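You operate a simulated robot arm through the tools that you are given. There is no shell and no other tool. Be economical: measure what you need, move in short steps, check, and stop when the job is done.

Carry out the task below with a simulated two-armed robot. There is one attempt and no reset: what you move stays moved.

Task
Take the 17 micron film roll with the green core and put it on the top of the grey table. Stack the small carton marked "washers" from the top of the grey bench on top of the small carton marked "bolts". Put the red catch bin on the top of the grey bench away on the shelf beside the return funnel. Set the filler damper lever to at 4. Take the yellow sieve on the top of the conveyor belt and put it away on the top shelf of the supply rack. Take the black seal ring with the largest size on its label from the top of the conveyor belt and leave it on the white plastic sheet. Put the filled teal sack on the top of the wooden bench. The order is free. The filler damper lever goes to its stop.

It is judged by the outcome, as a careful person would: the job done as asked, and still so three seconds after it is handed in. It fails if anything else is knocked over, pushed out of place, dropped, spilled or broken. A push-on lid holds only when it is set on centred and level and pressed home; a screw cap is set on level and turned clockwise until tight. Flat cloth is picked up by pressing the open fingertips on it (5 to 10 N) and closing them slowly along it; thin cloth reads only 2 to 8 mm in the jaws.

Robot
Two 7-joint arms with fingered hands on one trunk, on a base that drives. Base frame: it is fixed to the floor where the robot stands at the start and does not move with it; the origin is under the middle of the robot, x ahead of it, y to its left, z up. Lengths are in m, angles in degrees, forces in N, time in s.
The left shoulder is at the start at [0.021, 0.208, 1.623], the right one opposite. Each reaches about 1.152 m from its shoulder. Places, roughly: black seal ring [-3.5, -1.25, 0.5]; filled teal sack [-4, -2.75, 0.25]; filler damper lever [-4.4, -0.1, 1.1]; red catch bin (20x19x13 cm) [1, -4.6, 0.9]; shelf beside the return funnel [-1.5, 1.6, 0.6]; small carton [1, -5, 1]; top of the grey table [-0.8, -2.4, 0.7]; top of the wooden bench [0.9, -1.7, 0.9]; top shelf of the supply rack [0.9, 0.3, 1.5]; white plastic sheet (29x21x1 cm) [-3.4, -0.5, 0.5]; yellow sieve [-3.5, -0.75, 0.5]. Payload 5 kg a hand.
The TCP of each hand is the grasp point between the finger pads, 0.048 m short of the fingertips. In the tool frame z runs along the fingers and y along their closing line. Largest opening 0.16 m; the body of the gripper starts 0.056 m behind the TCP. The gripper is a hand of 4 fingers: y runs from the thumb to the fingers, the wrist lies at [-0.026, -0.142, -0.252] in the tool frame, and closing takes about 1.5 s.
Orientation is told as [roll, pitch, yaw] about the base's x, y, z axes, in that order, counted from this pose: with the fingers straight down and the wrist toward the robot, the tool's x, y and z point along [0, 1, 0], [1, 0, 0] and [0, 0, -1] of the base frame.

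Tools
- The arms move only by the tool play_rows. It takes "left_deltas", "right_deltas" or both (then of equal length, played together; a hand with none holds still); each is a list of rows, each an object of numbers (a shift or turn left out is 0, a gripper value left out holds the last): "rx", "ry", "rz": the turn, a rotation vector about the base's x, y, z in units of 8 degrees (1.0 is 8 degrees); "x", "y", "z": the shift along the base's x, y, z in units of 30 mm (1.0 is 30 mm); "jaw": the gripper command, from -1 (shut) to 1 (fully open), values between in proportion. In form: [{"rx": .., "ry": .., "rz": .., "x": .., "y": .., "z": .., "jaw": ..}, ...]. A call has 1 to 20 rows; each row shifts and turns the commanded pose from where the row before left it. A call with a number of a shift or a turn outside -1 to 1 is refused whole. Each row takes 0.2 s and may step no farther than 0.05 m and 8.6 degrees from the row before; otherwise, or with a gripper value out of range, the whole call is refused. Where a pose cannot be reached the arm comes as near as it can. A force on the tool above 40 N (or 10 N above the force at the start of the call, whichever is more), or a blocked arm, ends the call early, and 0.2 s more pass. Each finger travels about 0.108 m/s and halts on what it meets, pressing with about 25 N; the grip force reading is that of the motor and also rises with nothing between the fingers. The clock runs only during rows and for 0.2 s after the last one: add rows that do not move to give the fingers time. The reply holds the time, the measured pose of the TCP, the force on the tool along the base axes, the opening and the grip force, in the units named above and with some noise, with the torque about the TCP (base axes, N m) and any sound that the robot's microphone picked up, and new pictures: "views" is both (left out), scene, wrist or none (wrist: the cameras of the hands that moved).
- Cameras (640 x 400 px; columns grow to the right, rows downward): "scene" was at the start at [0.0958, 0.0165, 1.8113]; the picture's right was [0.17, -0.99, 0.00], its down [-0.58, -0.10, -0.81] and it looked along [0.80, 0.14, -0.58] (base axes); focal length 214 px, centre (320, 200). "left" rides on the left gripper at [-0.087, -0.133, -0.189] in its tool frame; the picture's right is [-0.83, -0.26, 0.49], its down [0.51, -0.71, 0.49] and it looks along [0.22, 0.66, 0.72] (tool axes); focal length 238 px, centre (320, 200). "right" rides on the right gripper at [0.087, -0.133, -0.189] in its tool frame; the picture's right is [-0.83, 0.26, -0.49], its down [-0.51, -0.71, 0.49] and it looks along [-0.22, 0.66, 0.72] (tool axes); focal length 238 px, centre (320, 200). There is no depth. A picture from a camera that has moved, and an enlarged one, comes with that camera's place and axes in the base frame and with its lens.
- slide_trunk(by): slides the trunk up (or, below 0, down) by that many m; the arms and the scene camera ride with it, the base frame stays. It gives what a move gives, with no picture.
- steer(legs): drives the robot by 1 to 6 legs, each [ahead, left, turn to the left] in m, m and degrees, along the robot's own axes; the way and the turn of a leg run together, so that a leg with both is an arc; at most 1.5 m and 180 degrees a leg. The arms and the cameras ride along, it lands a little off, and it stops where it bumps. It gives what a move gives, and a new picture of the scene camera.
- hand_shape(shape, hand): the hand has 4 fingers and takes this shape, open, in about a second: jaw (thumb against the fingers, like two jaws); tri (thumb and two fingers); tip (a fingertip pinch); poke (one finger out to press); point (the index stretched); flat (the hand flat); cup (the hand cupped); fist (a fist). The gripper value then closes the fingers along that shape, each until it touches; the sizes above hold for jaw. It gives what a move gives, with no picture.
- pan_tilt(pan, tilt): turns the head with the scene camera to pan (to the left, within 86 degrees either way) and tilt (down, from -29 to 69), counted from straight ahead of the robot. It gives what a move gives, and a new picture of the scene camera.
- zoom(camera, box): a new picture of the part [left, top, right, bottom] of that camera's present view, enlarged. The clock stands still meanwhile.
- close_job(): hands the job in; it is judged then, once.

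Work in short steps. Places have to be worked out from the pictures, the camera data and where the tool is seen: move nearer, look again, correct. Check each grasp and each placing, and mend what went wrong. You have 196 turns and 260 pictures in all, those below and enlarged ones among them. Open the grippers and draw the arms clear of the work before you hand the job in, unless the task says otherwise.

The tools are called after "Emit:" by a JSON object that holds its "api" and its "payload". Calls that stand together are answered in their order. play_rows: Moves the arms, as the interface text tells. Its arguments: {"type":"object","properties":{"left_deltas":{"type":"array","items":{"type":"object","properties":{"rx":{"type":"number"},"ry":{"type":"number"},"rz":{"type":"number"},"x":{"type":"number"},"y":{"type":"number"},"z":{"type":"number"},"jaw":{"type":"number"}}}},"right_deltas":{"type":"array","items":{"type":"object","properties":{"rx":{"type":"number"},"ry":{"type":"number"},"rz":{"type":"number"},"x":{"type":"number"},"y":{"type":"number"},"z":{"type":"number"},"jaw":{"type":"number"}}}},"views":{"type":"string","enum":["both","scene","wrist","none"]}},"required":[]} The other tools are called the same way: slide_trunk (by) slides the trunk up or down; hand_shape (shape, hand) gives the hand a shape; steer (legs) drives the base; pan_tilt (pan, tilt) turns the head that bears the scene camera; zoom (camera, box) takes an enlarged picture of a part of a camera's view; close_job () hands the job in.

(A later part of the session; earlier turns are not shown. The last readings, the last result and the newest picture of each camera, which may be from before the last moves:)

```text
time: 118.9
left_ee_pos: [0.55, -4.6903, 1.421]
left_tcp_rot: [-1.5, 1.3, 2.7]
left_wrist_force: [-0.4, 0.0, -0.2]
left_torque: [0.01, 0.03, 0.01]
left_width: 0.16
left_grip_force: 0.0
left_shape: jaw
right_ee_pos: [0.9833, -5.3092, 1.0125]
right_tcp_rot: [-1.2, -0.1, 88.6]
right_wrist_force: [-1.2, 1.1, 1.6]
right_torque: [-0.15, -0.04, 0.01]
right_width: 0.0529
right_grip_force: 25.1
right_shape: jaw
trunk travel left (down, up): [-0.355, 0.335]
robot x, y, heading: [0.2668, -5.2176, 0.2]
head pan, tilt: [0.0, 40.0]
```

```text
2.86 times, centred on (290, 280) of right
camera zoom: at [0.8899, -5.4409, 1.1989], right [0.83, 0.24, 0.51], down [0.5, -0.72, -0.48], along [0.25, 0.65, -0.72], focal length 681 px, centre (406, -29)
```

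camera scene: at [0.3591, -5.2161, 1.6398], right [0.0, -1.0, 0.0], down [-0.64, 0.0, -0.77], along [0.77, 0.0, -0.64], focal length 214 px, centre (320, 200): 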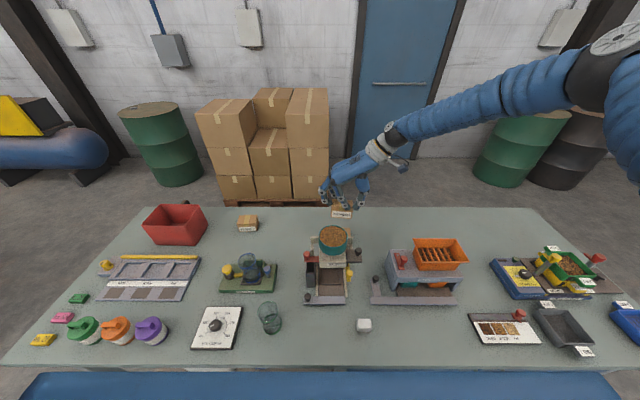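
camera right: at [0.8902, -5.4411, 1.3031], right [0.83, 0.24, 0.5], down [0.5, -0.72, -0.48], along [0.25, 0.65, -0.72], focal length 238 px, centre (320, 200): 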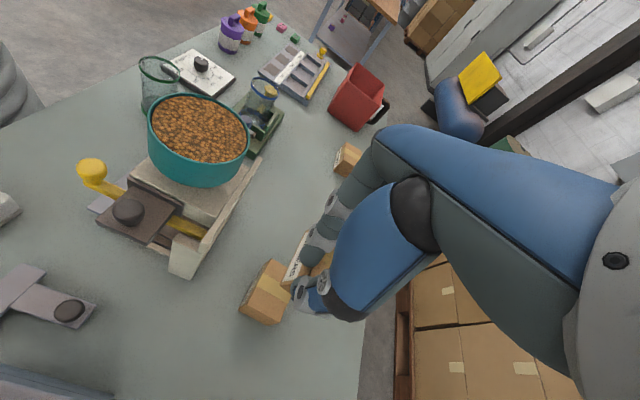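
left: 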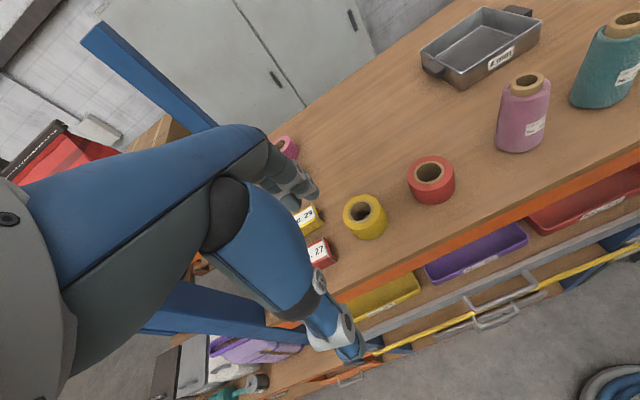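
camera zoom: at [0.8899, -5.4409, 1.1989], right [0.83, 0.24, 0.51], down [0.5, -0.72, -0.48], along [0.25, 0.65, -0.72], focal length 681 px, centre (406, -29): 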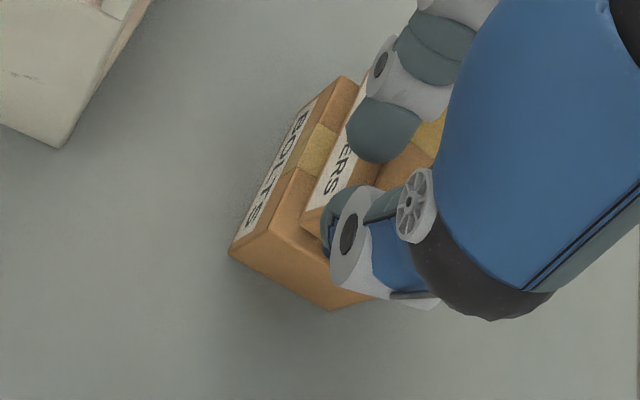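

Contact is felt; the washers carton sits about 2 cm too far (+x) and 1 cm (+y) relative to the bolts carton. Lift slightly, shift, and lower again.

Emit:
{"api": "play_rows", "payload": {"right_deltas": [{"z": 0.3}, {"z": 0.4}, {"x": -0.3, "y": -0.15}, {"x": -0.3, "y": -0.15}, {}, {"z": -0.3}, {"z": -0.2}, {}], "views": "none"}}

Emit:
{"api": "zoom", "payload": {"camera": "right", "box": [220, 210, 360, 350]}}

```text
time: 120.7
left_ee_pos: [0.549, -4.691, 1.4193]
left_tcp_rot: [-1.6, 1.3, 2.7]
left_wrist_force: [0.6, -0.3, 0.1]
left_torque: [0.02, 0.01, 0.03]
left_width: 0.1602
left_grip_force: 0.0
left_shape: jaw
right_ee_pos: [0.9665, -5.32, 1.0195]
right_tcp_rot: [-1.2, -0.1, 88.5]
right_wrist_force: [0.9, 0.5, -2.6]
right_torque: [-0.02, 0.07, 0.01]
right_width: 0.0529
right_grip_force: 25.7
right_shape: jaw
trunk travel left (down, up): [-0.355, 0.335]
robot x, y, heading: [0.2647, -5.2181, 0.3]
head pan, tilt: [0.0, 40.0]
```

```text
2.86 times, centred on (290, 280) of right
camera zoom: at [0.8721, -5.45, 1.2045], right [0.83, 0.24, 0.5], down [0.5, -0.72, -0.48], along [0.25, 0.65, -0.72], focal length 681 px, centre (406, -29)
```

zoom: 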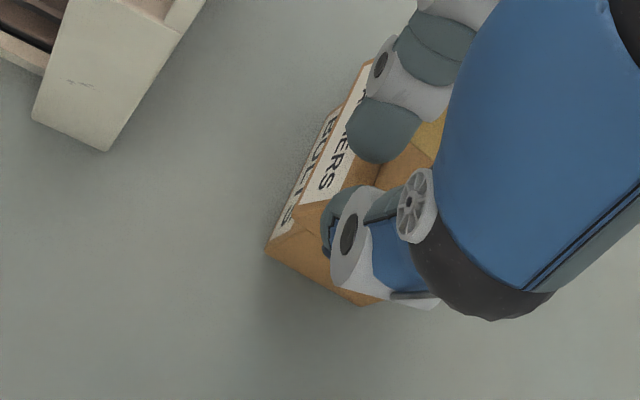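

Emit:
{"api": "play_rows", "payload": {"right_deltas": [{"x": -0.2, "y": -0.1}, {}, {"z": -0.15}, {"z": -0.1}, {"z": -0.1}, {}], "views": "none"}}

```text
time: 122.1
left_ee_pos: [0.5477, -4.69, 1.4205]
left_tcp_rot: [-1.6, 1.2, 2.6]
left_wrist_force: [-0.4, -0.4, -0.6]
left_torque: [-0.01, 0.0, 0.02]
left_width: 0.1599
left_grip_force: 0.0
left_shape: jaw
right_ee_pos: [0.9589, -5.3217, 1.0097]
right_tcp_rot: [-1.3, -0.1, 88.7]
right_wrist_force: [-7.3, 3.5, 19.6]
right_torque: [0.43, -0.58, 0.18]
right_width: 0.0532
right_grip_force: 24.8
right_shape: jaw
trunk travel left (down, up): [-0.355, 0.335]
robot x, y, heading: [0.2643, -5.2172, -0.0]
head pan, tilt: [0.0, 40.0]
```

Pressed onto the lower carton (20 N). Ease up a hair and open slowly, then check.

Emit:
{"api": "play_rows", "payload": {"right_deltas": [{"z": 0.08}, {"jaw": -0.2}, {"jaw": -0.1}, {"jaw": 0.0}, {"jaw": 0.1}, {"jaw": 0.2}, {"jaw": 0.3}, {"jaw": 0.5}, {"jaw": 0.7}, {}], "views": "none"}}

Emit:
{"api": "zoom", "payload": {"camera": "right", "box": [220, 170, 400, 350]}}

```text
time: 124.3
left_ee_pos: [0.5496, -4.6913, 1.4204]
left_tcp_rot: [-1.5, 1.4, 2.8]
left_wrist_force: [0.3, 0.4, 0.2]
left_torque: [0.01, -0.01, -0.01]
left_width: 0.1597
left_grip_force: 0.0
left_shape: jaw
right_ee_pos: [0.9583, -5.324, 1.0093]
right_tcp_rot: [-1.1, 0.0, 88.6]
right_wrist_force: [0.0, -0.1, -0.4]
right_torque: [0.03, 0.04, 0.01]
right_width: 0.136
right_grip_force: 0.0
right_shape: jaw
trunk travel left (down, up): [-0.355, 0.335]
robot x, y, heading: [0.2632, -5.2163, 0.3]
head pan, tilt: [0.0, 40.0]
```

```text
2.22 times, centred on (310, 260) of right
camera zoom: at [0.8657, -5.4535, 1.1965], right [0.83, 0.24, 0.5], down [0.5, -0.72, -0.48], along [0.25, 0.65, -0.72], focal length 530 px, centre (342, 67)
```

zoom: 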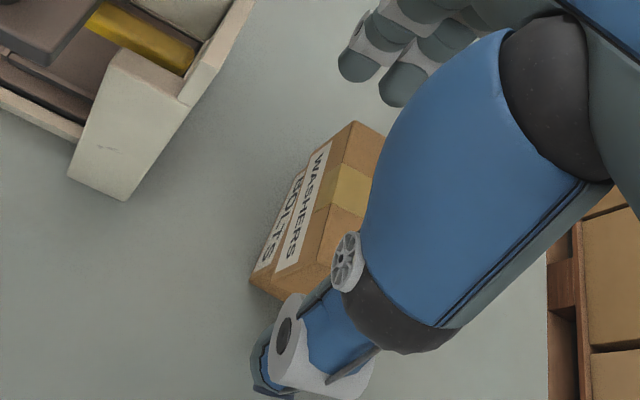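

Stacked squarely. Withdraw straight up with the trunk.

Emit:
{"api": "slide_trunk", "payload": {"by": 0.3}}

Emit:
{"api": "play_rows", "payload": {"right_deltas": [{"x": -0.3, "y": -0.5}, {"x": -0.5, "y": -0.8}, {"x": -0.8, "y": -0.8}, {"x": -0.8, "y": -0.8}, {"x": -0.8, "y": -0.8, "rz": -0.5}, {"x": -0.8, "rz": -1}, {"x": -0.8, "rz": -1}, {"x": -0.8, "rz": -1}, {"rz": -1}, {"rz": -1}, {"rz": -1}, {"rz": -1}, {"rz": -1}, {"rz": -1}, {"rz": -1}, {"rz": -0.5}, {}], "views": "scene"}}

```text
time: 127.3
left_ee_pos: [0.5511, -4.6905, 1.7196]
left_tcp_rot: [-1.5, 1.3, 2.7]
left_wrist_force: [-0.3, -0.4, -0.2]
left_torque: [-0.01, -0.04, 0.02]
left_width: 0.1601
left_grip_force: 0.1
left_shape: jaw
right_ee_pos: [0.9602, -5.3227, 1.3087]
right_tcp_rot: [-1.2, 0.0, 88.6]
right_wrist_force: [-0.7, 0.1, -0.5]
right_torque: [0.02, -0.05, -0.02]
right_width: 0.1361
right_grip_force: 0.1
right_shape: jaw
trunk travel left (down, up): [-0.655, 0.035]
robot x, y, heading: [0.2608, -5.2156, 0.1]
head pan, tilt: [0.0, 40.0]
```

```text
time: 130.9
left_ee_pos: [0.5491, -4.6922, 1.7208]
left_tcp_rot: [-1.5, 1.3, 2.7]
left_wrist_force: [0.1, 0.2, -0.1]
left_torque: [0.01, 0.01, 0.0]
left_width: 0.1601
left_grip_force: 0.1
left_shape: jaw
right_ee_pos: [0.7924, -5.4344, 1.3098]
right_tcp_rot: [-1.2, -0.1, 0.6]
right_wrist_force: [0.0, 0.0, 0.6]
right_torque: [0.03, -0.01, -0.03]
right_width: 0.1358
right_grip_force: 0.0
right_shape: jaw
trunk travel left (down, up): [-0.655, 0.035]
robot x, y, heading: [0.2643, -5.2209, 0.1]
head pan, tilt: [0.0, 40.0]
camera scene: at [0.3585, -5.217, 1.8348], right [0.0, -1.0, 0.0], down [-0.64, 0.0, -0.77], along [0.77, 0.0, -0.64], focal length 214 px, centre (320, 200)
```

scene: 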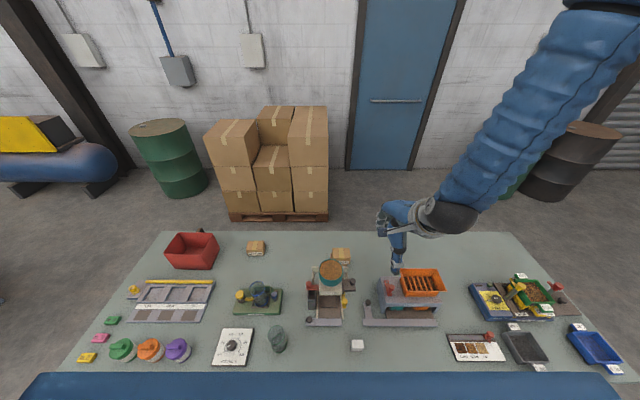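

Stack confirmed. Next the red bin; zoom to place its rim.

Emit:
{"api": "zoom", "payload": {"camera": "scene", "box": [140, 215, 260, 290]}}

```text
5.33 times, centred on (200, 252) of scene
camera zoom: at [0.3585, -5.217, 1.8348], right [0.0, -1.0, 0.0], down [-0.64, 0.0, -0.77], along [0.77, 0.0, -0.64], focal length 1144 px, centre (960, -80)
```

zoom: 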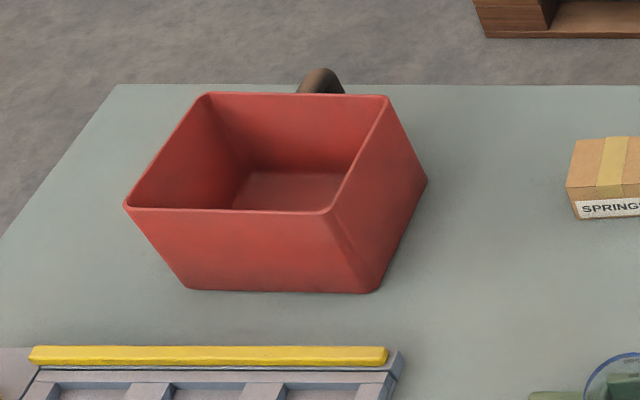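

The bin is 12.5 cm deep (x 0.95–1.075), 18 cm wide, rim z≈1.025. I'll pinch its near wall at the middle with the left hand. Move the left hand above it.

Emit:
{"api": "play_rows", "payload": {"left_deltas": [{"x": 0.72, "y": 0.17, "z": -1, "rx": 0.1, "ry": -0.1, "rz": -0.2, "jaw": 0.3}, {"x": 0.72, "y": 0.17, "z": -1, "rx": 0.1, "ry": -0.1, "rz": -0.2}, {"x": 0.72, "y": 0.17, "z": -1}, {"x": 0.72, "y": 0.17, "z": -1}, {"x": 0.72, "y": 0.17, "z": -1}, {"x": 0.72, "y": 0.17, "z": -1}, {"x": 0.72, "y": 0.17, "z": -1}, {"x": 0.72, "y": 0.17, "z": -1}, {"x": 0.72, "y": 0.17, "z": -1}, {"x": 0.72, "y": 0.17, "z": -1}, {"x": 0.72, "y": 0.17, "z": -1}, {"x": 0.72, "y": 0.17, "z": -1}, {"x": 0.72, "y": 0.17, "z": -1}, {"x": 0.72, "y": 0.17, "z": -1}, {"x": 0.72, "y": 0.17, "z": -1}, {"x": 0.72, "y": 0.17, "z": -1}, {"x": 0.72, "y": 0.17, "z": -1}, {"x": 0.72, "y": 0.17, "z": -1}, {}]}}

```text
time: 134.9
left_ee_pos: [0.9389, -4.5995, 1.1809]
left_tcp_rot: [0.1, -0.4, -0.6]
left_wrist_force: [-0.3, -0.5, 0.4]
left_torque: [0.0, -0.08, 0.04]
left_width: 0.1043
left_grip_force: 0.0
left_shape: jaw
right_ee_pos: [0.7921, -5.434, 1.3109]
right_tcp_rot: [-1.2, -0.1, 0.6]
right_wrist_force: [-0.4, 0.3, 0.1]
right_torque: [0.04, -0.04, -0.01]
right_width: 0.1358
right_grip_force: 0.0
right_shape: jaw
trunk travel left (down, up): [-0.655, 0.035]
robot x, y, heading: [0.2669, -5.2165, 0.2]
head pan, tilt: [0.0, 40.0]
camera scene: at [0.3579, -5.2163, 1.8349], right [0.0, -1.0, 0.0], down [-0.64, 0.0, -0.77], along [0.77, 0.0, -0.64], focal length 214 px, centre (320, 200)
camera left: at [0.8044, -4.6852, 1.3704], right [-0.26, -0.83, -0.49], down [-0.7, 0.51, -0.49], along [0.66, 0.21, -0.72], focal length 238 px, centre (320, 200)
```

scene: 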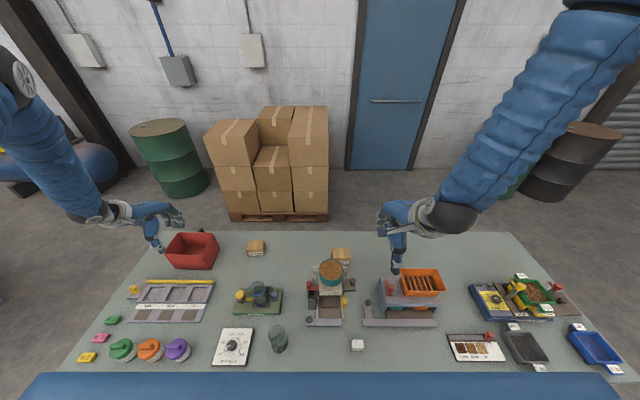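
left: 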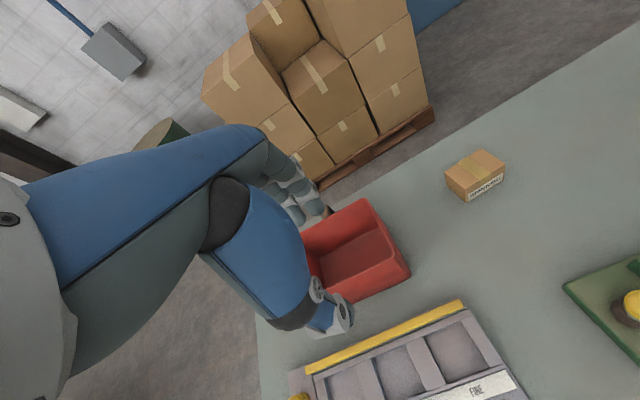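

Emit:
{"api": "zoom", "payload": {"camera": "left", "box": [270, 180, 430, 340]}}

```text
2.50 times, centred on (350, 260) of left
camera zoom: at [0.8044, -4.6852, 1.3704], right [-0.26, -0.83, -0.49], down [-0.7, 0.51, -0.49], along [0.66, 0.21, -0.72], focal length 596 px, centre (245, 50)
```

zoom: 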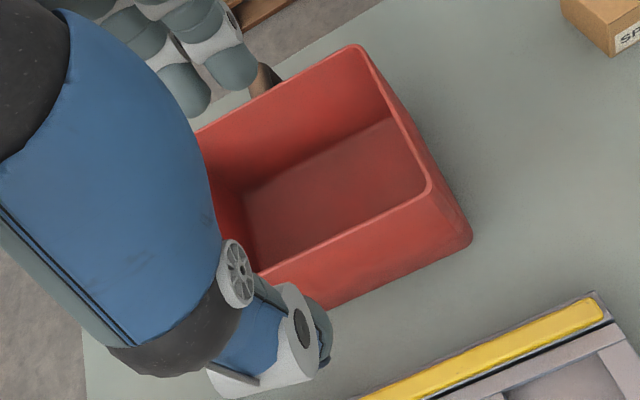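

Near wall at x≈0.953, centre y≈-4.585. Lower so the thumb is outside and the fingers inside the near wall.

Emit:
{"api": "play_rows", "payload": {"left_deltas": [{"x": 0.5, "y": 0.4}, {"z": -0.9}, {"z": -0.9}, {"z": -0.9}, {"z": -0.9}, {"z": -0.9}, {"z": -0.7}, {"z": -0.5}, {}], "views": "wrist"}}

```text
time: 136.9
left_ee_pos: [0.9538, -4.588, 1.009]
left_tcp_rot: [0.1, -0.3, -0.5]
left_wrist_force: [-0.6, -0.5, 0.0]
left_torque: [0.0, -0.02, 0.0]
left_width: 0.1042
left_grip_force: 0.1
left_shape: jaw
right_ee_pos: [0.7922, -5.4339, 1.3108]
right_tcp_rot: [-1.1, 0.0, 0.6]
right_wrist_force: [0.2, -0.5, 0.2]
right_torque: [0.01, -0.01, -0.01]
right_width: 0.136
right_grip_force: 0.0
right_shape: jaw
trunk travel left (down, up): [-0.655, 0.035]
robot x, y, heading: [0.2648, -5.2207, 0.1]
head pan, tilt: [0.0, 40.0]
camera left: at [0.819, -4.674, 1.1991], right [-0.26, -0.83, -0.49], down [-0.7, 0.51, -0.49], along [0.66, 0.21, -0.72], focal length 238 px, centre (320, 200)
```

left: 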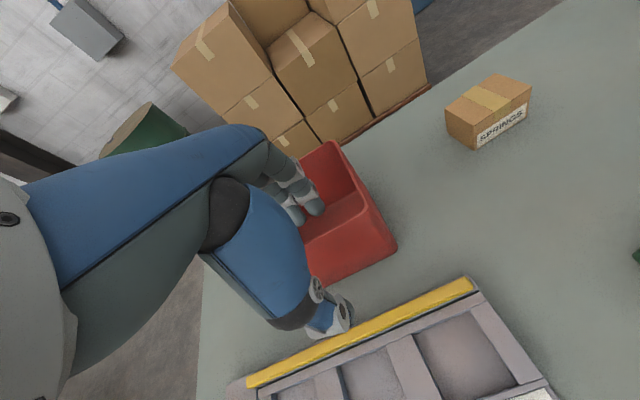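

Fingers inside, thumb outside. Close.

Emit:
{"api": "play_rows", "payload": {"left_deltas": [{"jaw": 0}, {"jaw": -0.3}, {"jaw": -0.6}, {"jaw": -0.8}, {"jaw": -1}, {}, {}, {}], "views": "none"}}

Emit:
{"api": "play_rows", "payload": {"left_deltas": [{"z": 0.3}, {"z": 0.5}, {"z": 0.5}, {}], "views": "wrist"}}

```text
time: 138.7
left_ee_pos: [0.9527, -4.5874, 1.0091]
left_tcp_rot: [0.0, -0.3, -0.5]
left_wrist_force: [-0.4, -0.1, 0.2]
left_torque: [-0.04, -0.01, -0.04]
left_width: 0.0002
left_grip_force: 24.5
left_shape: jaw
right_ee_pos: [0.7918, -5.4327, 1.3095]
right_tcp_rot: [-1.2, -0.1, 0.6]
right_wrist_force: [-0.2, 0.3, -0.3]
right_torque: [-0.02, -0.03, -0.02]
right_width: 0.1359
right_grip_force: 0.2
right_shape: jaw
trunk travel left (down, up): [-0.655, 0.035]
robot x, y, heading: [0.2671, -5.218, 0.3]
head pan, tilt: [0.0, 40.0]
```

```text
time: 139.7
left_ee_pos: [0.9522, -4.5879, 1.0472]
left_tcp_rot: [0.0, -0.3, -0.5]
left_wrist_force: [0.7, 0.5, -1.8]
left_torque: [-0.08, 0.14, -0.01]
left_width: 0.0003
left_grip_force: 25.1
left_shape: jaw
right_ee_pos: [0.7921, -5.4339, 1.3105]
right_tcp_rot: [-1.2, -0.2, 0.6]
right_wrist_force: [0.4, -0.3, 0.2]
right_torque: [0.04, 0.05, 0.0]
right_width: 0.136
right_grip_force: 0.0
right_shape: jaw
trunk travel left (down, up): [-0.655, 0.035]
robot x, y, heading: [0.264, -5.2173, 0.1]
head pan, tilt: [0.0, 40.0]
camera left: at [0.8183, -4.6737, 1.2369], right [-0.26, -0.83, -0.49], down [-0.7, 0.51, -0.49], along [0.66, 0.21, -0.72], focal length 238 px, centre (320, 200)
```

left: 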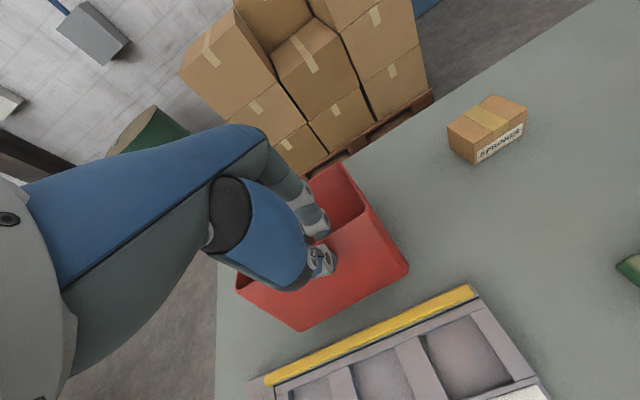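

Force −1.8 N suggests the light bin is lifted. Raise further and verify.

Emit:
{"api": "play_rows", "payload": {"left_deltas": [{"z": 1}, {"z": 1}, {"z": 1}, {"z": 1}, {"z": 1}, {"z": 1}, {"z": 1}, {"z": 1}, {}], "views": "scene"}}

```text
time: 141.7
left_ee_pos: [0.9527, -4.5868, 1.2869]
left_tcp_rot: [0.0, -0.3, -0.5]
left_wrist_force: [0.0, -1.0, -1.9]
left_torque: [-0.08, 0.11, -0.02]
left_width: 0.0
left_grip_force: 25.5
left_shape: jaw
right_ee_pos: [0.7927, -5.4329, 1.3107]
right_tcp_rot: [-1.3, -0.2, 0.6]
right_wrist_force: [0.0, 0.2, 0.2]
right_torque: [-0.06, 0.02, 0.02]
right_width: 0.1361
right_grip_force: 0.0
right_shape: jaw
trunk travel left (down, up): [-0.655, 0.035]
robot x, y, heading: [0.2636, -5.2152, -0.1]
head pan, tilt: [0.0, 40.0]
camera scene: at [0.3597, -5.2149, 1.8347], right [0.0, -1.0, 0.0], down [-0.64, 0.0, -0.77], along [0.77, 0.0, -0.64], focal length 214 px, centre (320, 200)
```

scene: 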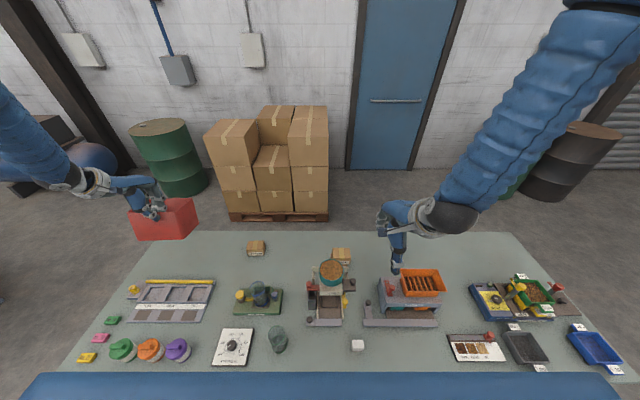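

Bin is held level. Back away from the bench and turn toward the stretch wrapper (west) to look for film rolls.

Emit:
{"api": "steer", "payload": {"legs": [[-0.7, 0, 0], [0, 0, 178]]}}

Emit:
{"api": "pan_tilt", "payload": {"pan": 0, "tilt": 20}}

```text
time: 152.9
left_ee_pos: [-1.1277, -5.8496, 1.2888]
left_tcp_rot: [0.0, -0.3, 179.5]
left_wrist_force: [0.2, -0.6, -1.7]
left_torque: [0.04, -0.13, 0.02]
left_width: 0.0
left_grip_force: 25.3
left_shape: jaw
right_ee_pos: [-0.9651, -5.0022, 1.3102]
right_tcp_rot: [-1.2, -0.2, -179.3]
right_wrist_force: [-0.6, -0.1, 0.3]
right_torque: [-0.03, 0.01, -0.02]
right_width: 0.1361
right_grip_force: 0.0
right_shape: jaw
trunk travel left (down, up): [-0.655, 0.035]
robot x, y, heading: [-0.4381, -5.2176, -179.6]
head pan, tilt: [0.0, 40.0]
camera scene: at [-0.5355, -5.2183, 1.8348], right [0.0, 1.0, 0.0], down [0.64, 0.0, -0.77], along [-0.77, 0.0, -0.64], focal length 214 px, centre (320, 200)
```

scene: 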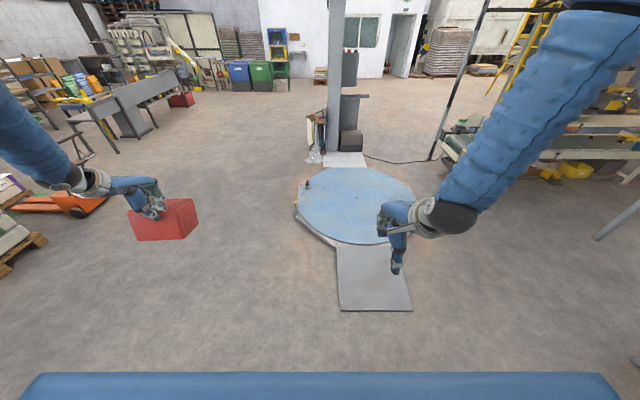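

```text
time: 153.7
left_ee_pos: [-1.1268, -5.8492, 1.289]
left_tcp_rot: [0.0, -0.2, 179.5]
left_wrist_force: [-0.4, 0.2, -1.5]
left_torque: [0.07, -0.14, 0.0]
left_width: 0.0
left_grip_force: 25.4
left_shape: jaw
right_ee_pos: [-0.9661, -5.0033, 1.3101]
right_tcp_rot: [-1.2, -0.1, -179.4]
right_wrist_force: [0.3, 0.5, -0.1]
right_torque: [0.02, 0.0, 0.02]
right_width: 0.136
right_grip_force: 0.1
right_shape: jaw
trunk travel left (down, up): [-0.655, 0.035]
robot x, y, heading: [-0.4415, -5.2202, -179.8]
head pan, tilt: [0.0, 20.0]
camera scene: at [-0.5436, -5.2185, 1.8661], right [0.0, 1.0, 0.0], down [0.34, 0.0, -0.94], along [-0.94, 0.0, -0.34], focal length 214 px, centre (320, 200)
```

scene: 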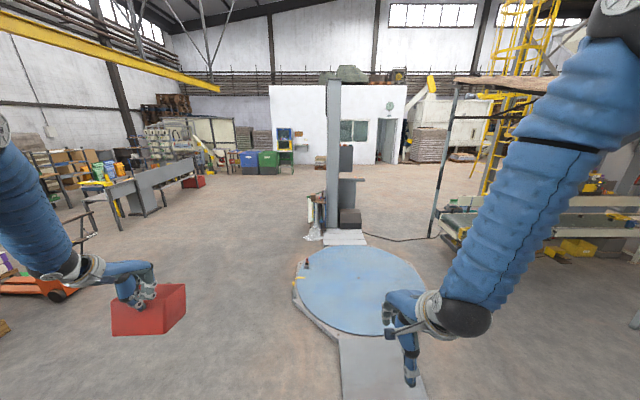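

Emit:
{"api": "zoom", "payload": {"camera": "scene", "box": [280, 150, 380, 260]}}

Emit:
{"api": "zoom", "payload": {"camera": "scene", "box": [20, 110, 300, 250]}}

```text
3.64 times, centred on (330, 205) of scene
camera zoom: at [-0.5436, -5.2185, 1.8661], right [0.0, 1.0, 0.0], down [0.34, 0.0, -0.94], along [-0.94, 0.0, -0.34], focal length 780 px, centre (284, 182)
```

zoom: 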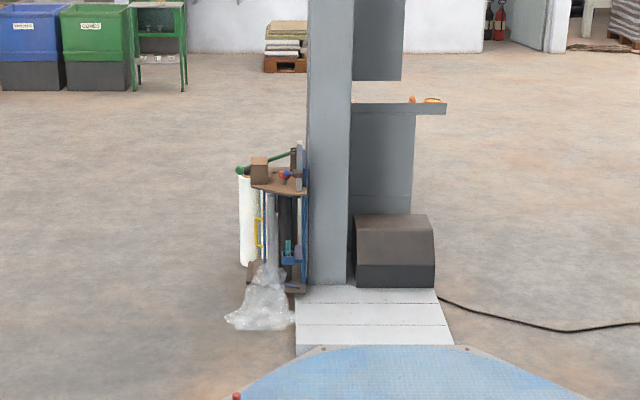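

```text
2.29 times, centred on (160, 180) of scene
camera zoom: at [-0.5436, -5.2185, 1.8661], right [0.0, 1.0, 0.0], down [0.34, 0.0, -0.94], along [-0.94, 0.0, -0.34], focal length 490 px, centre (686, 246)
```

zoom: 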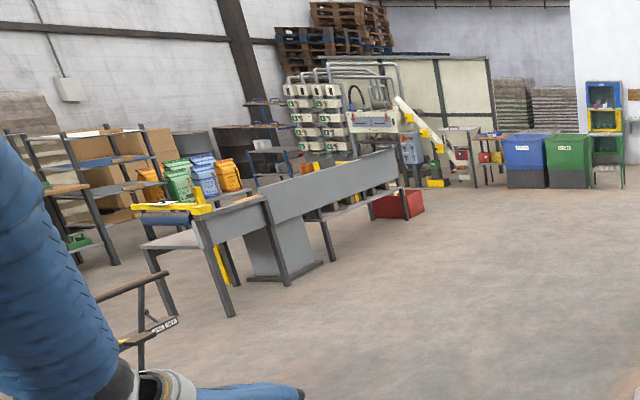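

The film carriage is on the wrapper's mast (≈(-4.1,-5.0)). I go round the south side of the turntable for a closer look.

Emit:
{"api": "steer", "payload": {"legs": [[0, 0.8, 0], [1.5, 0, 0], [0.5, 0, -25]]}}

Emit:
{"api": "zoom", "payload": {"camera": "scene", "box": [240, 80, 480, 280]}}

```text
time: 167.6
left_ee_pos: [-3.3159, -6.2219, 1.2875]
left_tcp_rot: [-0.1, -0.3, 155.0]
left_wrist_force: [-0.2, -0.9, -2.0]
left_torque: [-0.02, -0.1, 0.01]
left_width: 0.0
left_grip_force: 25.3
left_shape: jaw
right_ee_pos: [-2.8195, -5.5171, 1.3112]
right_tcp_rot: [-1.2, -0.1, 156.1]
right_wrist_force: [0.4, 0.7, -0.5]
right_torque: [-0.01, 0.04, 0.0]
right_width: 0.1358
right_grip_force: 0.1
right_shape: jaw
trunk travel left (down, up): [-0.655, 0.035]
robot x, y, heading: [-2.4281, -5.9301, 155.8]
head pan, tilt: [0.0, 20.0]
camera scene: at [-2.5246, -5.8881, 1.8662], right [0.41, 0.91, 0.0], down [0.31, -0.14, -0.94], along [-0.86, 0.39, -0.34], focal length 214 px, centre (320, 200)
```

scene: 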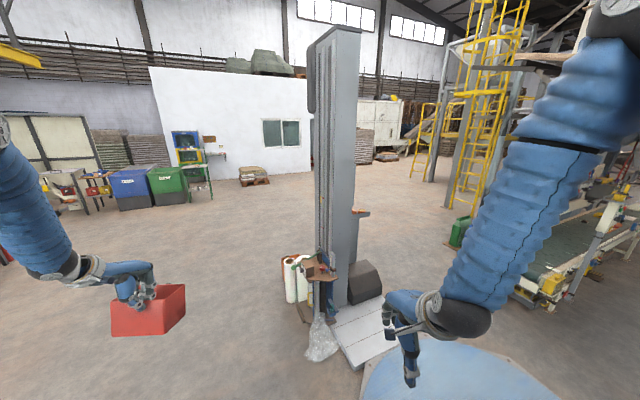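

```text
2.00 times, centred on (360, 180) of scene
camera zoom: at [-2.5246, -5.8881, 1.8662], right [0.41, 0.91, 0.0], down [0.31, -0.14, -0.94], along [-0.86, 0.39, -0.34], focal length 429 px, centre (240, 240)
```

zoom: 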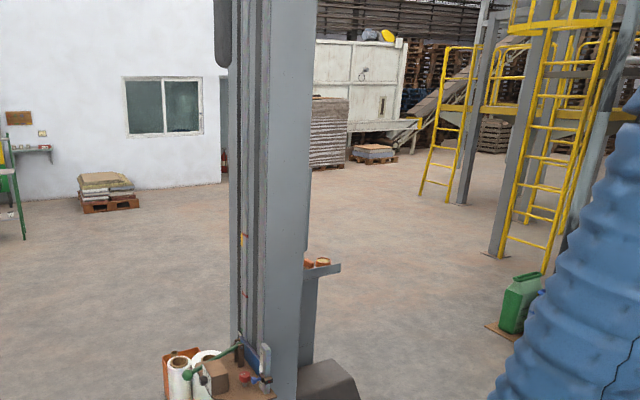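

Emit:
{"api": "zoom", "payload": {"camera": "scene", "box": [260, 190, 390, 370]}}

```text
2.22 times, centred on (325, 280) of scene
camera zoom: at [-2.5246, -5.8881, 1.8662], right [0.41, 0.91, 0.0], down [0.31, -0.14, -0.94], along [-0.86, 0.39, -0.34], focal length 477 px, centre (309, 22)
```

zoom: 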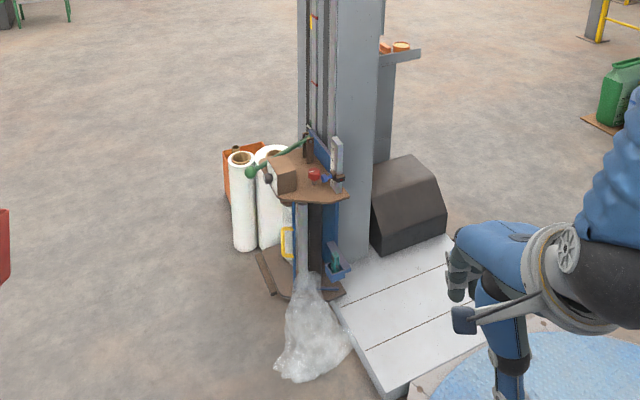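

White film rolls stand beside an orange crate behind the carriage. I drive to a spot south of them and face north.

Emit:
{"api": "steer", "payload": {"legs": [[0, 0, 24], [1.45, 0.35, 0], [0.4, 0, 0], [0, 0, -90]]}}

Emit:
{"api": "pan_tilt", "payload": {"pan": 0, "tilt": 40}}

```text
time: 182.1
left_ee_pos: [-4.9006, -5.5583, 1.288]
left_tcp_rot: [-0.1, -0.2, 88.9]
left_wrist_force: [0.3, 0.4, -2.1]
left_torque: [-0.1, -0.06, 0.0]
left_width: 0.0
left_grip_force: 24.8
left_shape: jaw
right_ee_pos: [-4.0561, -5.7299, 1.3105]
right_tcp_rot: [-1.2, -0.1, 89.9]
right_wrist_force: [0.3, 1.2, 0.6]
right_torque: [0.01, -0.02, -0.01]
right_width: 0.1357
right_grip_force: 0.1
right_shape: jaw
trunk travel left (down, up): [-0.655, 0.035]
robot x, y, heading: [-4.2737, -6.2528, 89.6]
head pan, tilt: [0.0, 20.0]
camera scene: at [-4.2794, -6.1492, 1.8662], right [1.0, -0.01, 0.0], down [0.0, -0.34, -0.94], along [0.01, 0.94, -0.34], focal length 214 px, centre (320, 200)
```

scene: 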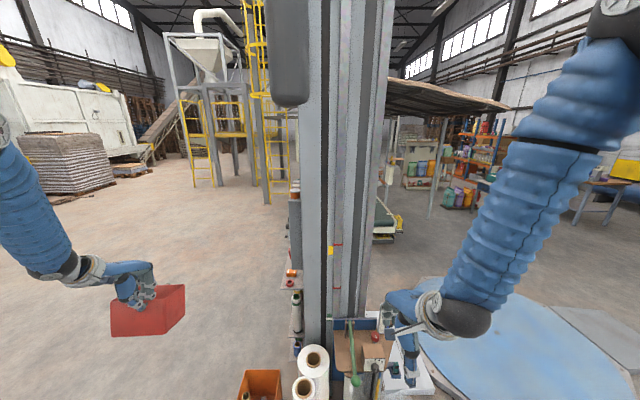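

```text
time: 182.9
left_ee_pos: [-4.9005, -5.5591, 1.2888]
left_tcp_rot: [0.1, -0.2, 88.8]
left_wrist_force: [0.5, 0.2, -2.1]
left_torque: [-0.13, -0.03, -0.01]
left_width: 0.0001
left_grip_force: 25.1
left_shape: jaw
right_ee_pos: [-4.0569, -5.7285, 1.3099]
right_tcp_rot: [-1.2, -0.1, 89.8]
right_wrist_force: [0.7, -0.2, 1.2]
right_torque: [-0.01, 0.01, 0.0]
right_width: 0.1358
right_grip_force: 0.1
right_shape: jaw
trunk travel left (down, up): [-0.655, 0.035]
robot x, y, heading: [-4.2792, -6.2553, 89.5]
head pan, tilt: [0.0, 40.0]
camera scene: at [-4.2792, -6.1573, 1.8348], right [1.0, -0.01, 0.0], down [-0.01, -0.64, -0.77], along [0.01, 0.77, -0.64], focal length 214 px, centre (320, 200)
```

scene: 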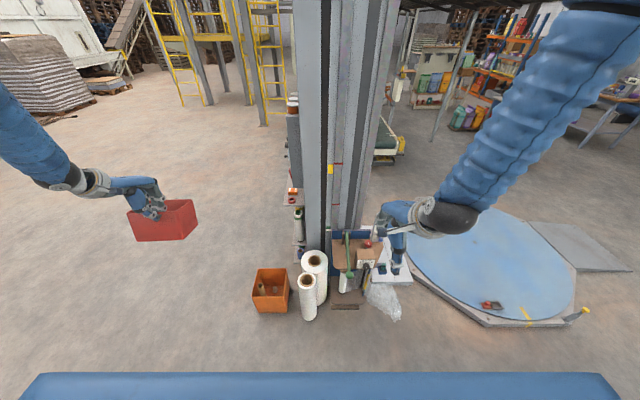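

There is a small rack on the mast's west side. I go round to face it from the west.

Emit:
{"api": "steer", "payload": {"legs": [[0, 1.3, 0], [1.2, 0, 0], [0, 0, -90]]}}

Emit:
{"api": "zoom", "payload": {"camera": "scene", "box": [220, 50, 460, 200]}}

```text
time: 198.9
left_ee_pos: [-4.9353, -4.4262, 1.2874]
left_tcp_rot: [0.0, -0.3, 0.9]
left_wrist_force: [0.3, -0.4, -1.8]
left_torque: [-0.08, 0.11, 0.03]
left_width: 0.0
left_grip_force: 24.8
left_shape: jaw
right_ee_pos: [-5.0758, -5.2782, 1.3107]
right_tcp_rot: [-1.2, -0.1, 1.9]
right_wrist_force: [0.6, -0.3, 1.0]
right_torque: [-0.01, -0.02, 0.01]
right_width: 0.1359
right_grip_force: 0.0
right_shape: jaw
trunk travel left (down, up): [-0.655, 0.035]
robot x, y, heading: [-5.6072, -5.0712, 1.6]
head pan, tilt: [0.0, 40.0]
camera scene: at [-5.5135, -5.0691, 1.8348], right [0.03, -1.0, 0.0], down [-0.64, -0.02, -0.77], along [0.77, 0.02, -0.64], focal length 214 px, centre (320, 200)
```

scene: 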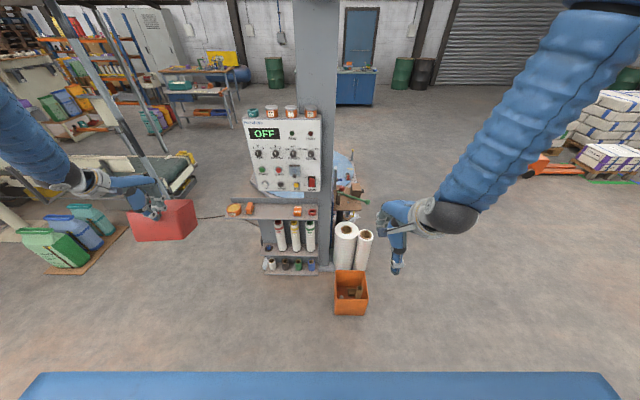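

```text
2.67 times, centred on (340, 125) of scene
camera zoom: at [-5.5135, -5.0691, 1.8348], right [0.03, -1.0, 0.0], down [-0.64, -0.02, -0.77], along [0.77, 0.02, -0.64], focal length 572 px, centre (267, 400)
```

zoom: 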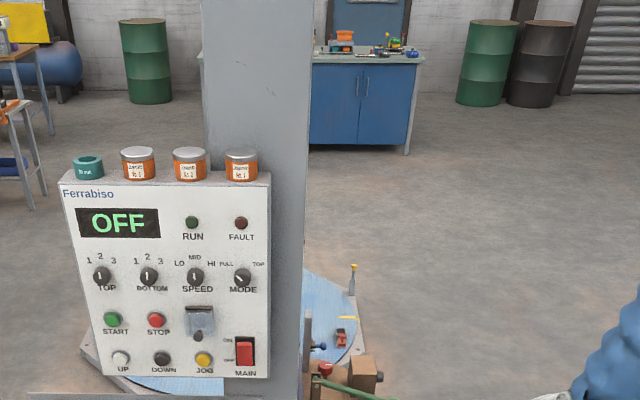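

Control cabinet side with shelves holding smaller film rolls. Zoom on them.

Emit:
{"api": "zoom", "payload": {"camera": "scene", "box": [220, 190, 340, 290]}}

```text
4.00 times, centred on (280, 240) of scene
camera zoom: at [-5.5135, -5.0691, 1.8348], right [0.03, -1.0, 0.0], down [-0.64, -0.02, -0.77], along [0.77, 0.02, -0.64], focal length 858 px, centre (480, 40)
```

zoom: 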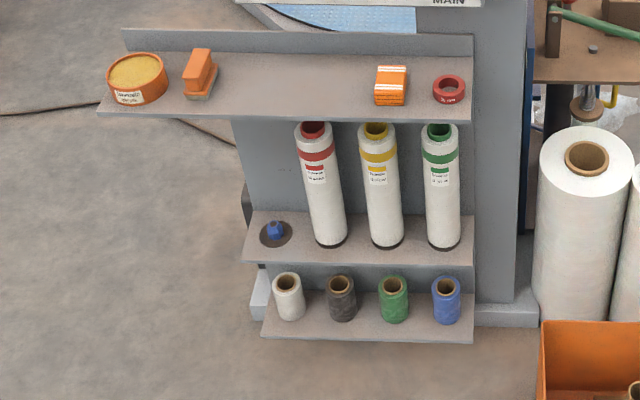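

Emit:
{"api": "zoom", "payload": {"camera": "scene", "box": [288, 216, 344, 256]}}

```text
10.00 times, centred on (316, 236) of scene
camera zoom: at [-5.5135, -5.0691, 1.8348], right [0.03, -1.0, 0.0], down [-0.64, -0.02, -0.77], along [0.77, 0.02, -0.64], focal length 2145 px, centre (360, -160)
```

zoom: 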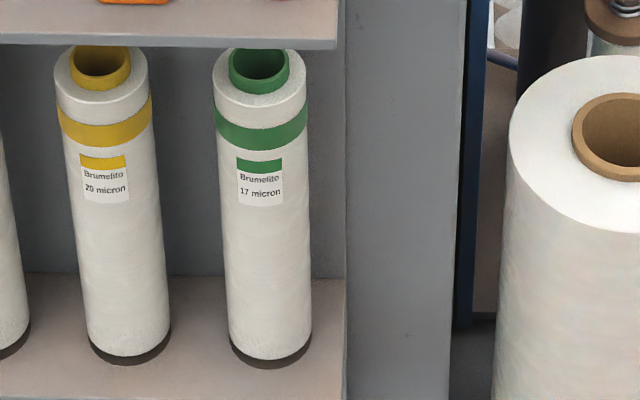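

That is it: "17 micron" with green core. Lower the trunk for a second view to triangulate and for reach.

Emit:
{"api": "slide_trunk", "payload": {"by": -0.4}}

Emit:
{"api": "pan_tilt", "payload": {"pan": 0, "tilt": 35}}

Emit:
{"api": "zoom", "payload": {"camera": "scene", "box": [230, 110, 390, 210]}}

```text
time: 202.7
left_ee_pos: [-4.9349, -4.4262, 0.8882]
left_tcp_rot: [0.1, -0.3, 0.9]
left_wrist_force: [0.2, -0.8, -1.7]
left_torque: [-0.03, 0.13, 0.0]
left_width: 0.0
left_grip_force: 24.8
left_shape: jaw
right_ee_pos: [-5.0755, -5.278, 0.9109]
right_tcp_rot: [-1.3, -0.1, 1.9]
right_wrist_force: [1.3, -0.7, -0.3]
right_torque: [-0.04, 0.0, -0.01]
right_width: 0.1355
right_grip_force: 0.0
right_shape: jaw
trunk travel left (down, up): [-0.255, 0.435]
robot x, y, heading: [-5.6063, -5.0748, 1.5]
head pan, tilt: [0.0, 40.0]
```

```text
time: 203.4
left_ee_pos: [-4.9365, -4.4263, 0.8887]
left_tcp_rot: [0.2, -0.3, 0.9]
left_wrist_force: [-0.5, 0.5, -2.6]
left_torque: [-0.04, 0.12, -0.04]
left_width: 0.0
left_grip_force: 25.5
left_shape: jaw
right_ee_pos: [-5.0755, -5.2759, 0.9106]
right_tcp_rot: [-1.2, 0.0, 1.9]
right_wrist_force: [0.0, -0.5, 0.7]
right_torque: [0.0, 0.0, 0.04]
right_width: 0.1357
right_grip_force: 0.1
right_shape: jaw
trunk travel left (down, up): [-0.255, 0.435]
robot x, y, heading: [-5.6071, -5.0713, 1.4]
head pan, tilt: [0.0, 35.0]
camera scene: at [-5.5106, -5.0692, 1.4423], right [0.03, -1.0, 0.0], down [-0.57, -0.02, -0.82], along [0.82, 0.02, -0.57], focal length 214 px, centre (320, 200)
```

scene: 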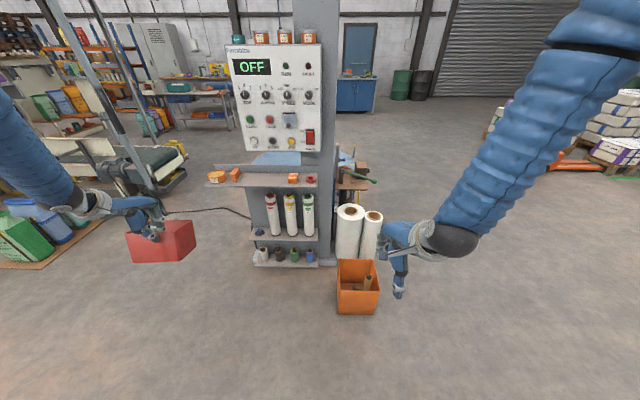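

```text
4.00 times, centred on (310, 160) of scene
camera zoom: at [-5.5106, -5.0692, 1.4423], right [0.03, -1.0, 0.0], down [-0.57, -0.02, -0.82], along [0.82, 0.02, -0.57], focal length 858 px, centre (360, 360)
```

zoom: 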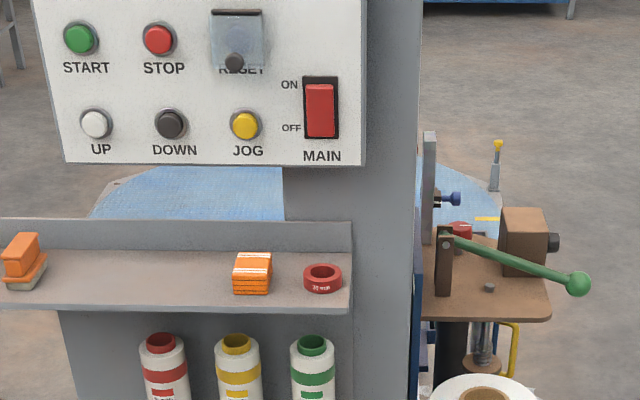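

Roll centre ≈(-4.44,-4.966), z 0.44–0.69, with the shelf above at 0.85. I tuck the bin back, turn the right hand 90° and pitch its fingers 45° forward.

Emit:
{"api": "play_rows", "payload": {"left_deltas": [{"x": -0.9, "y": 0.3}, {"x": -0.9, "y": 0.3}, {"x": -0.9, "y": 0.3}, {"x": -0.9, "y": 0.3}, {"x": -0.9, "y": 0.3}, {"x": -0.9, "y": 0.3}, {"x": -0.9, "y": 0.3}, {"x": -0.9, "y": 0.3}, {}, {}, {}, {}, {}, {}, {}, {}, {}, {}], "right_deltas": [{"rz": 1, "jaw": 0.25}, {"rz": 1}, {"rz": 1}, {"rz": 1}, {"rz": 1}, {"rz": 1}, {"rz": 1}, {"rz": 1}, {"rz": 1}, {"rz": 1}, {"rz": 1}, {"ry": -0.95, "x": 0.3}, {"ry": -0.95, "x": 0.3}, {"ry": -0.95, "x": 0.3}, {"ry": -0.95, "x": 0.3}, {"ry": -0.95, "x": 0.3}, {"ry": -0.95, "x": 0.3}, {}]}}

```text
time: 207.2
left_ee_pos: [-5.1521, -4.3547, 0.8876]
left_tcp_rot: [0.1, -0.3, 0.9]
left_wrist_force: [0.8, -0.7, -3.2]
left_torque: [-0.08, 0.11, 0.03]
left_width: 0.0
left_grip_force: 24.7
left_shape: jaw
right_ee_pos: [-5.0224, -5.2764, 0.9103]
right_tcp_rot: [-46.9, -0.1, 90.0]
right_wrist_force: [-0.3, 0.1, 0.0]
right_torque: [0.01, -0.01, 0.05]
right_width: 0.1006
right_grip_force: 0.2
right_shape: jaw
trunk travel left (down, up): [-0.255, 0.435]
robot x, y, heading: [-5.6082, -5.0721, 1.9]
head pan, tilt: [0.0, 35.0]
camera scene: at [-5.5112, -5.0696, 1.4424], right [0.03, -1.0, 0.0], down [-0.57, -0.02, -0.82], along [0.82, 0.02, -0.57], focal length 214 px, centre (320, 200)
camera right: at [-5.2196, -5.4102, 0.9753], right [0.22, 0.26, 0.94], down [0.7, -0.71, 0.03], along [0.68, 0.66, -0.33], focal length 238 px, centre (320, 200)
camera left: at [-5.2846, -4.4447, 1.0771], right [-0.24, -0.84, -0.49], down [-0.71, 0.5, -0.49], along [0.66, 0.23, -0.72], focal length 238 px, centre (320, 200)
```

scene: 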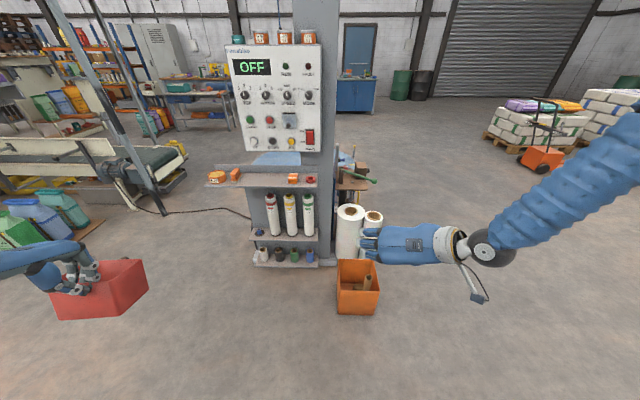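
right: 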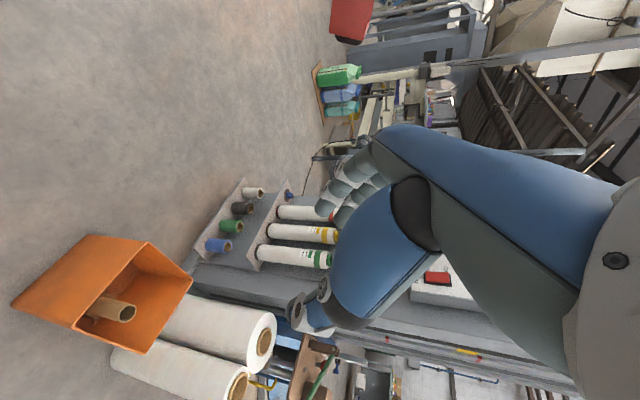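
left: 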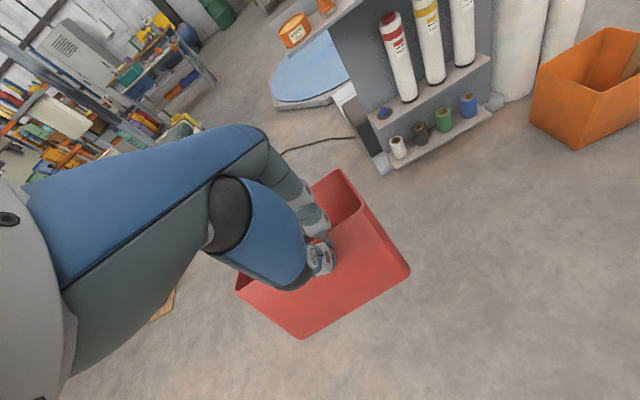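

Emit:
{"api": "steer", "payload": {"legs": [[0.35, 0.1, -1.5]]}}

Emit:
{"api": "slide_trunk", "payload": {"by": -0.24}}

Emit:
{"api": "play_rows", "payload": {"right_deltas": [{"y": 0.9, "z": -0.3}, {"y": 0.9, "z": -0.3}, {"y": 0.9}, {"y": 0.9}, {"y": 0.9}, {"y": 0.9}, {"y": 0.9}, {}]}}

```text
time: 209.5
left_ee_pos: [-4.7869, -4.2607, 0.8859]
left_tcp_rot: [0.0, -0.2, -0.4]
left_wrist_force: [0.7, 0.7, -3.3]
left_torque: [-0.08, 0.17, -0.01]
left_width: 0.0002
left_grip_force: 24.6
left_shape: jaw
right_ee_pos: [-4.6789, -5.1837, 0.9089]
right_tcp_rot: [-46.8, -0.1, 88.8]
right_wrist_force: [0.5, -0.3, -0.7]
right_torque: [0.0, 0.02, 0.0]
right_width: 0.1
right_grip_force: 0.1
right_shape: jaw
trunk travel left (down, up): [-0.255, 0.435]
robot x, y, heading: [-5.26, -4.9665, 0.4]
head pan, tilt: [0.0, 35.0]
camera scene: at [-5.1617, -4.9649, 1.4422], right [0.01, -1.0, 0.0], down [-0.57, 0.0, -0.82], along [0.82, 0.0, -0.57], focal length 214 px, centre (320, 200)
```

scene: 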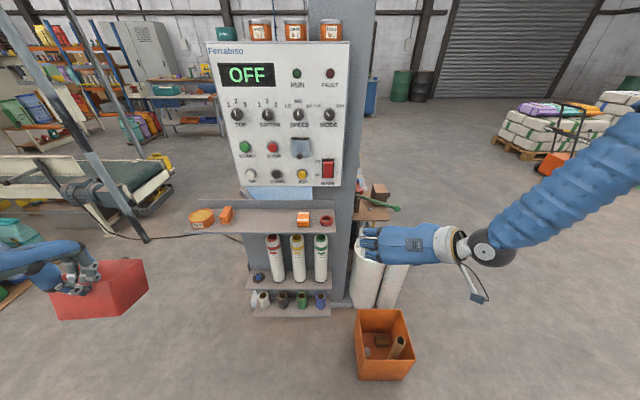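

```text
time: 212.0
left_ee_pos: [-4.7882, -4.2599, 0.6469]
left_tcp_rot: [0.0, -0.2, -0.4]
left_wrist_force: [0.2, -0.8, -1.9]
left_torque: [-0.06, 0.12, -0.01]
left_width: 0.0
left_grip_force: 24.9
left_shape: jaw
right_ee_pos: [-4.6799, -5.1848, 0.6702]
right_tcp_rot: [-46.9, -0.2, 88.7]
right_wrist_force: [0.4, 0.6, -0.4]
right_torque: [0.01, -0.04, -0.01]
right_width: 0.1003
right_grip_force: 0.1
right_shape: jaw
trunk travel left (down, up): [-0.015, 0.675]
robot x, y, heading: [-5.2586, -4.9646, 0.2]
head pan, tilt: [0.0, 35.0]
```

```text
time: 213.8
left_ee_pos: [-4.788, -4.2601, 0.6453]
left_tcp_rot: [0.0, -0.3, -0.5]
left_wrist_force: [0.9, 0.1, -2.1]
left_torque: [-0.07, 0.13, 0.03]
left_width: 0.0001
left_grip_force: 25.4
left_shape: jaw
right_ee_pos: [-4.6788, -4.9968, 0.6522]
right_tcp_rot: [-46.8, -0.1, 88.5]
right_wrist_force: [-0.6, 0.0, 0.2]
right_torque: [0.02, -0.02, 0.01]
right_width: 0.1
right_grip_force: 0.1
right_shape: jaw
trunk travel left (down, up): [-0.015, 0.675]
robot x, y, heading: [-5.2608, -4.9694, 0.3]
head pan, tilt: [0.0, 35.0]
camera scene: at [-5.1631, -4.9653, 1.2024], right [0.0, -1.0, 0.0], down [-0.57, 0.0, -0.82], along [0.82, 0.0, -0.57], focal length 214 px, centre (320, 200)
camera right: at [-4.8792, -5.1239, 0.7183], right [0.22, 0.25, 0.94], down [0.69, -0.73, 0.03], along [0.69, 0.64, -0.33], focal length 238 px, centre (320, 200)
```

scene: 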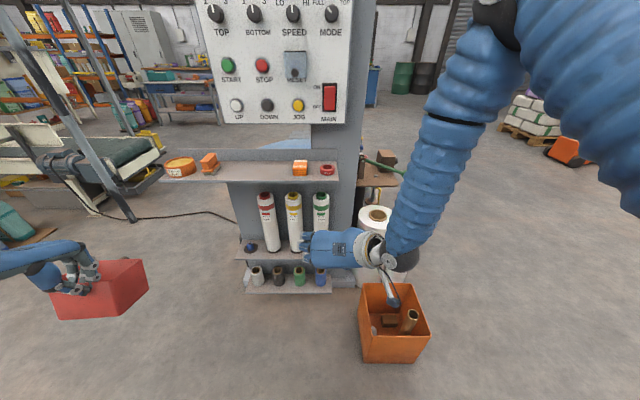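
right: 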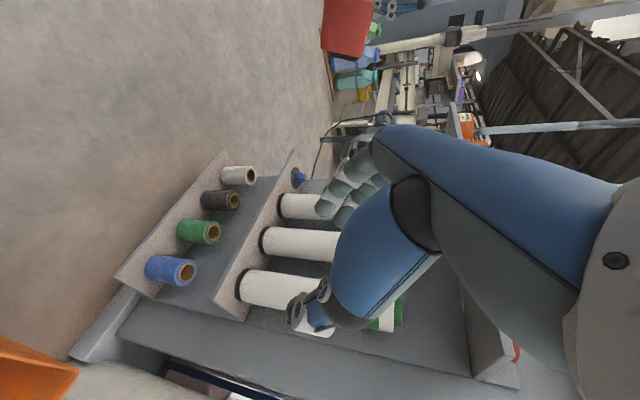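

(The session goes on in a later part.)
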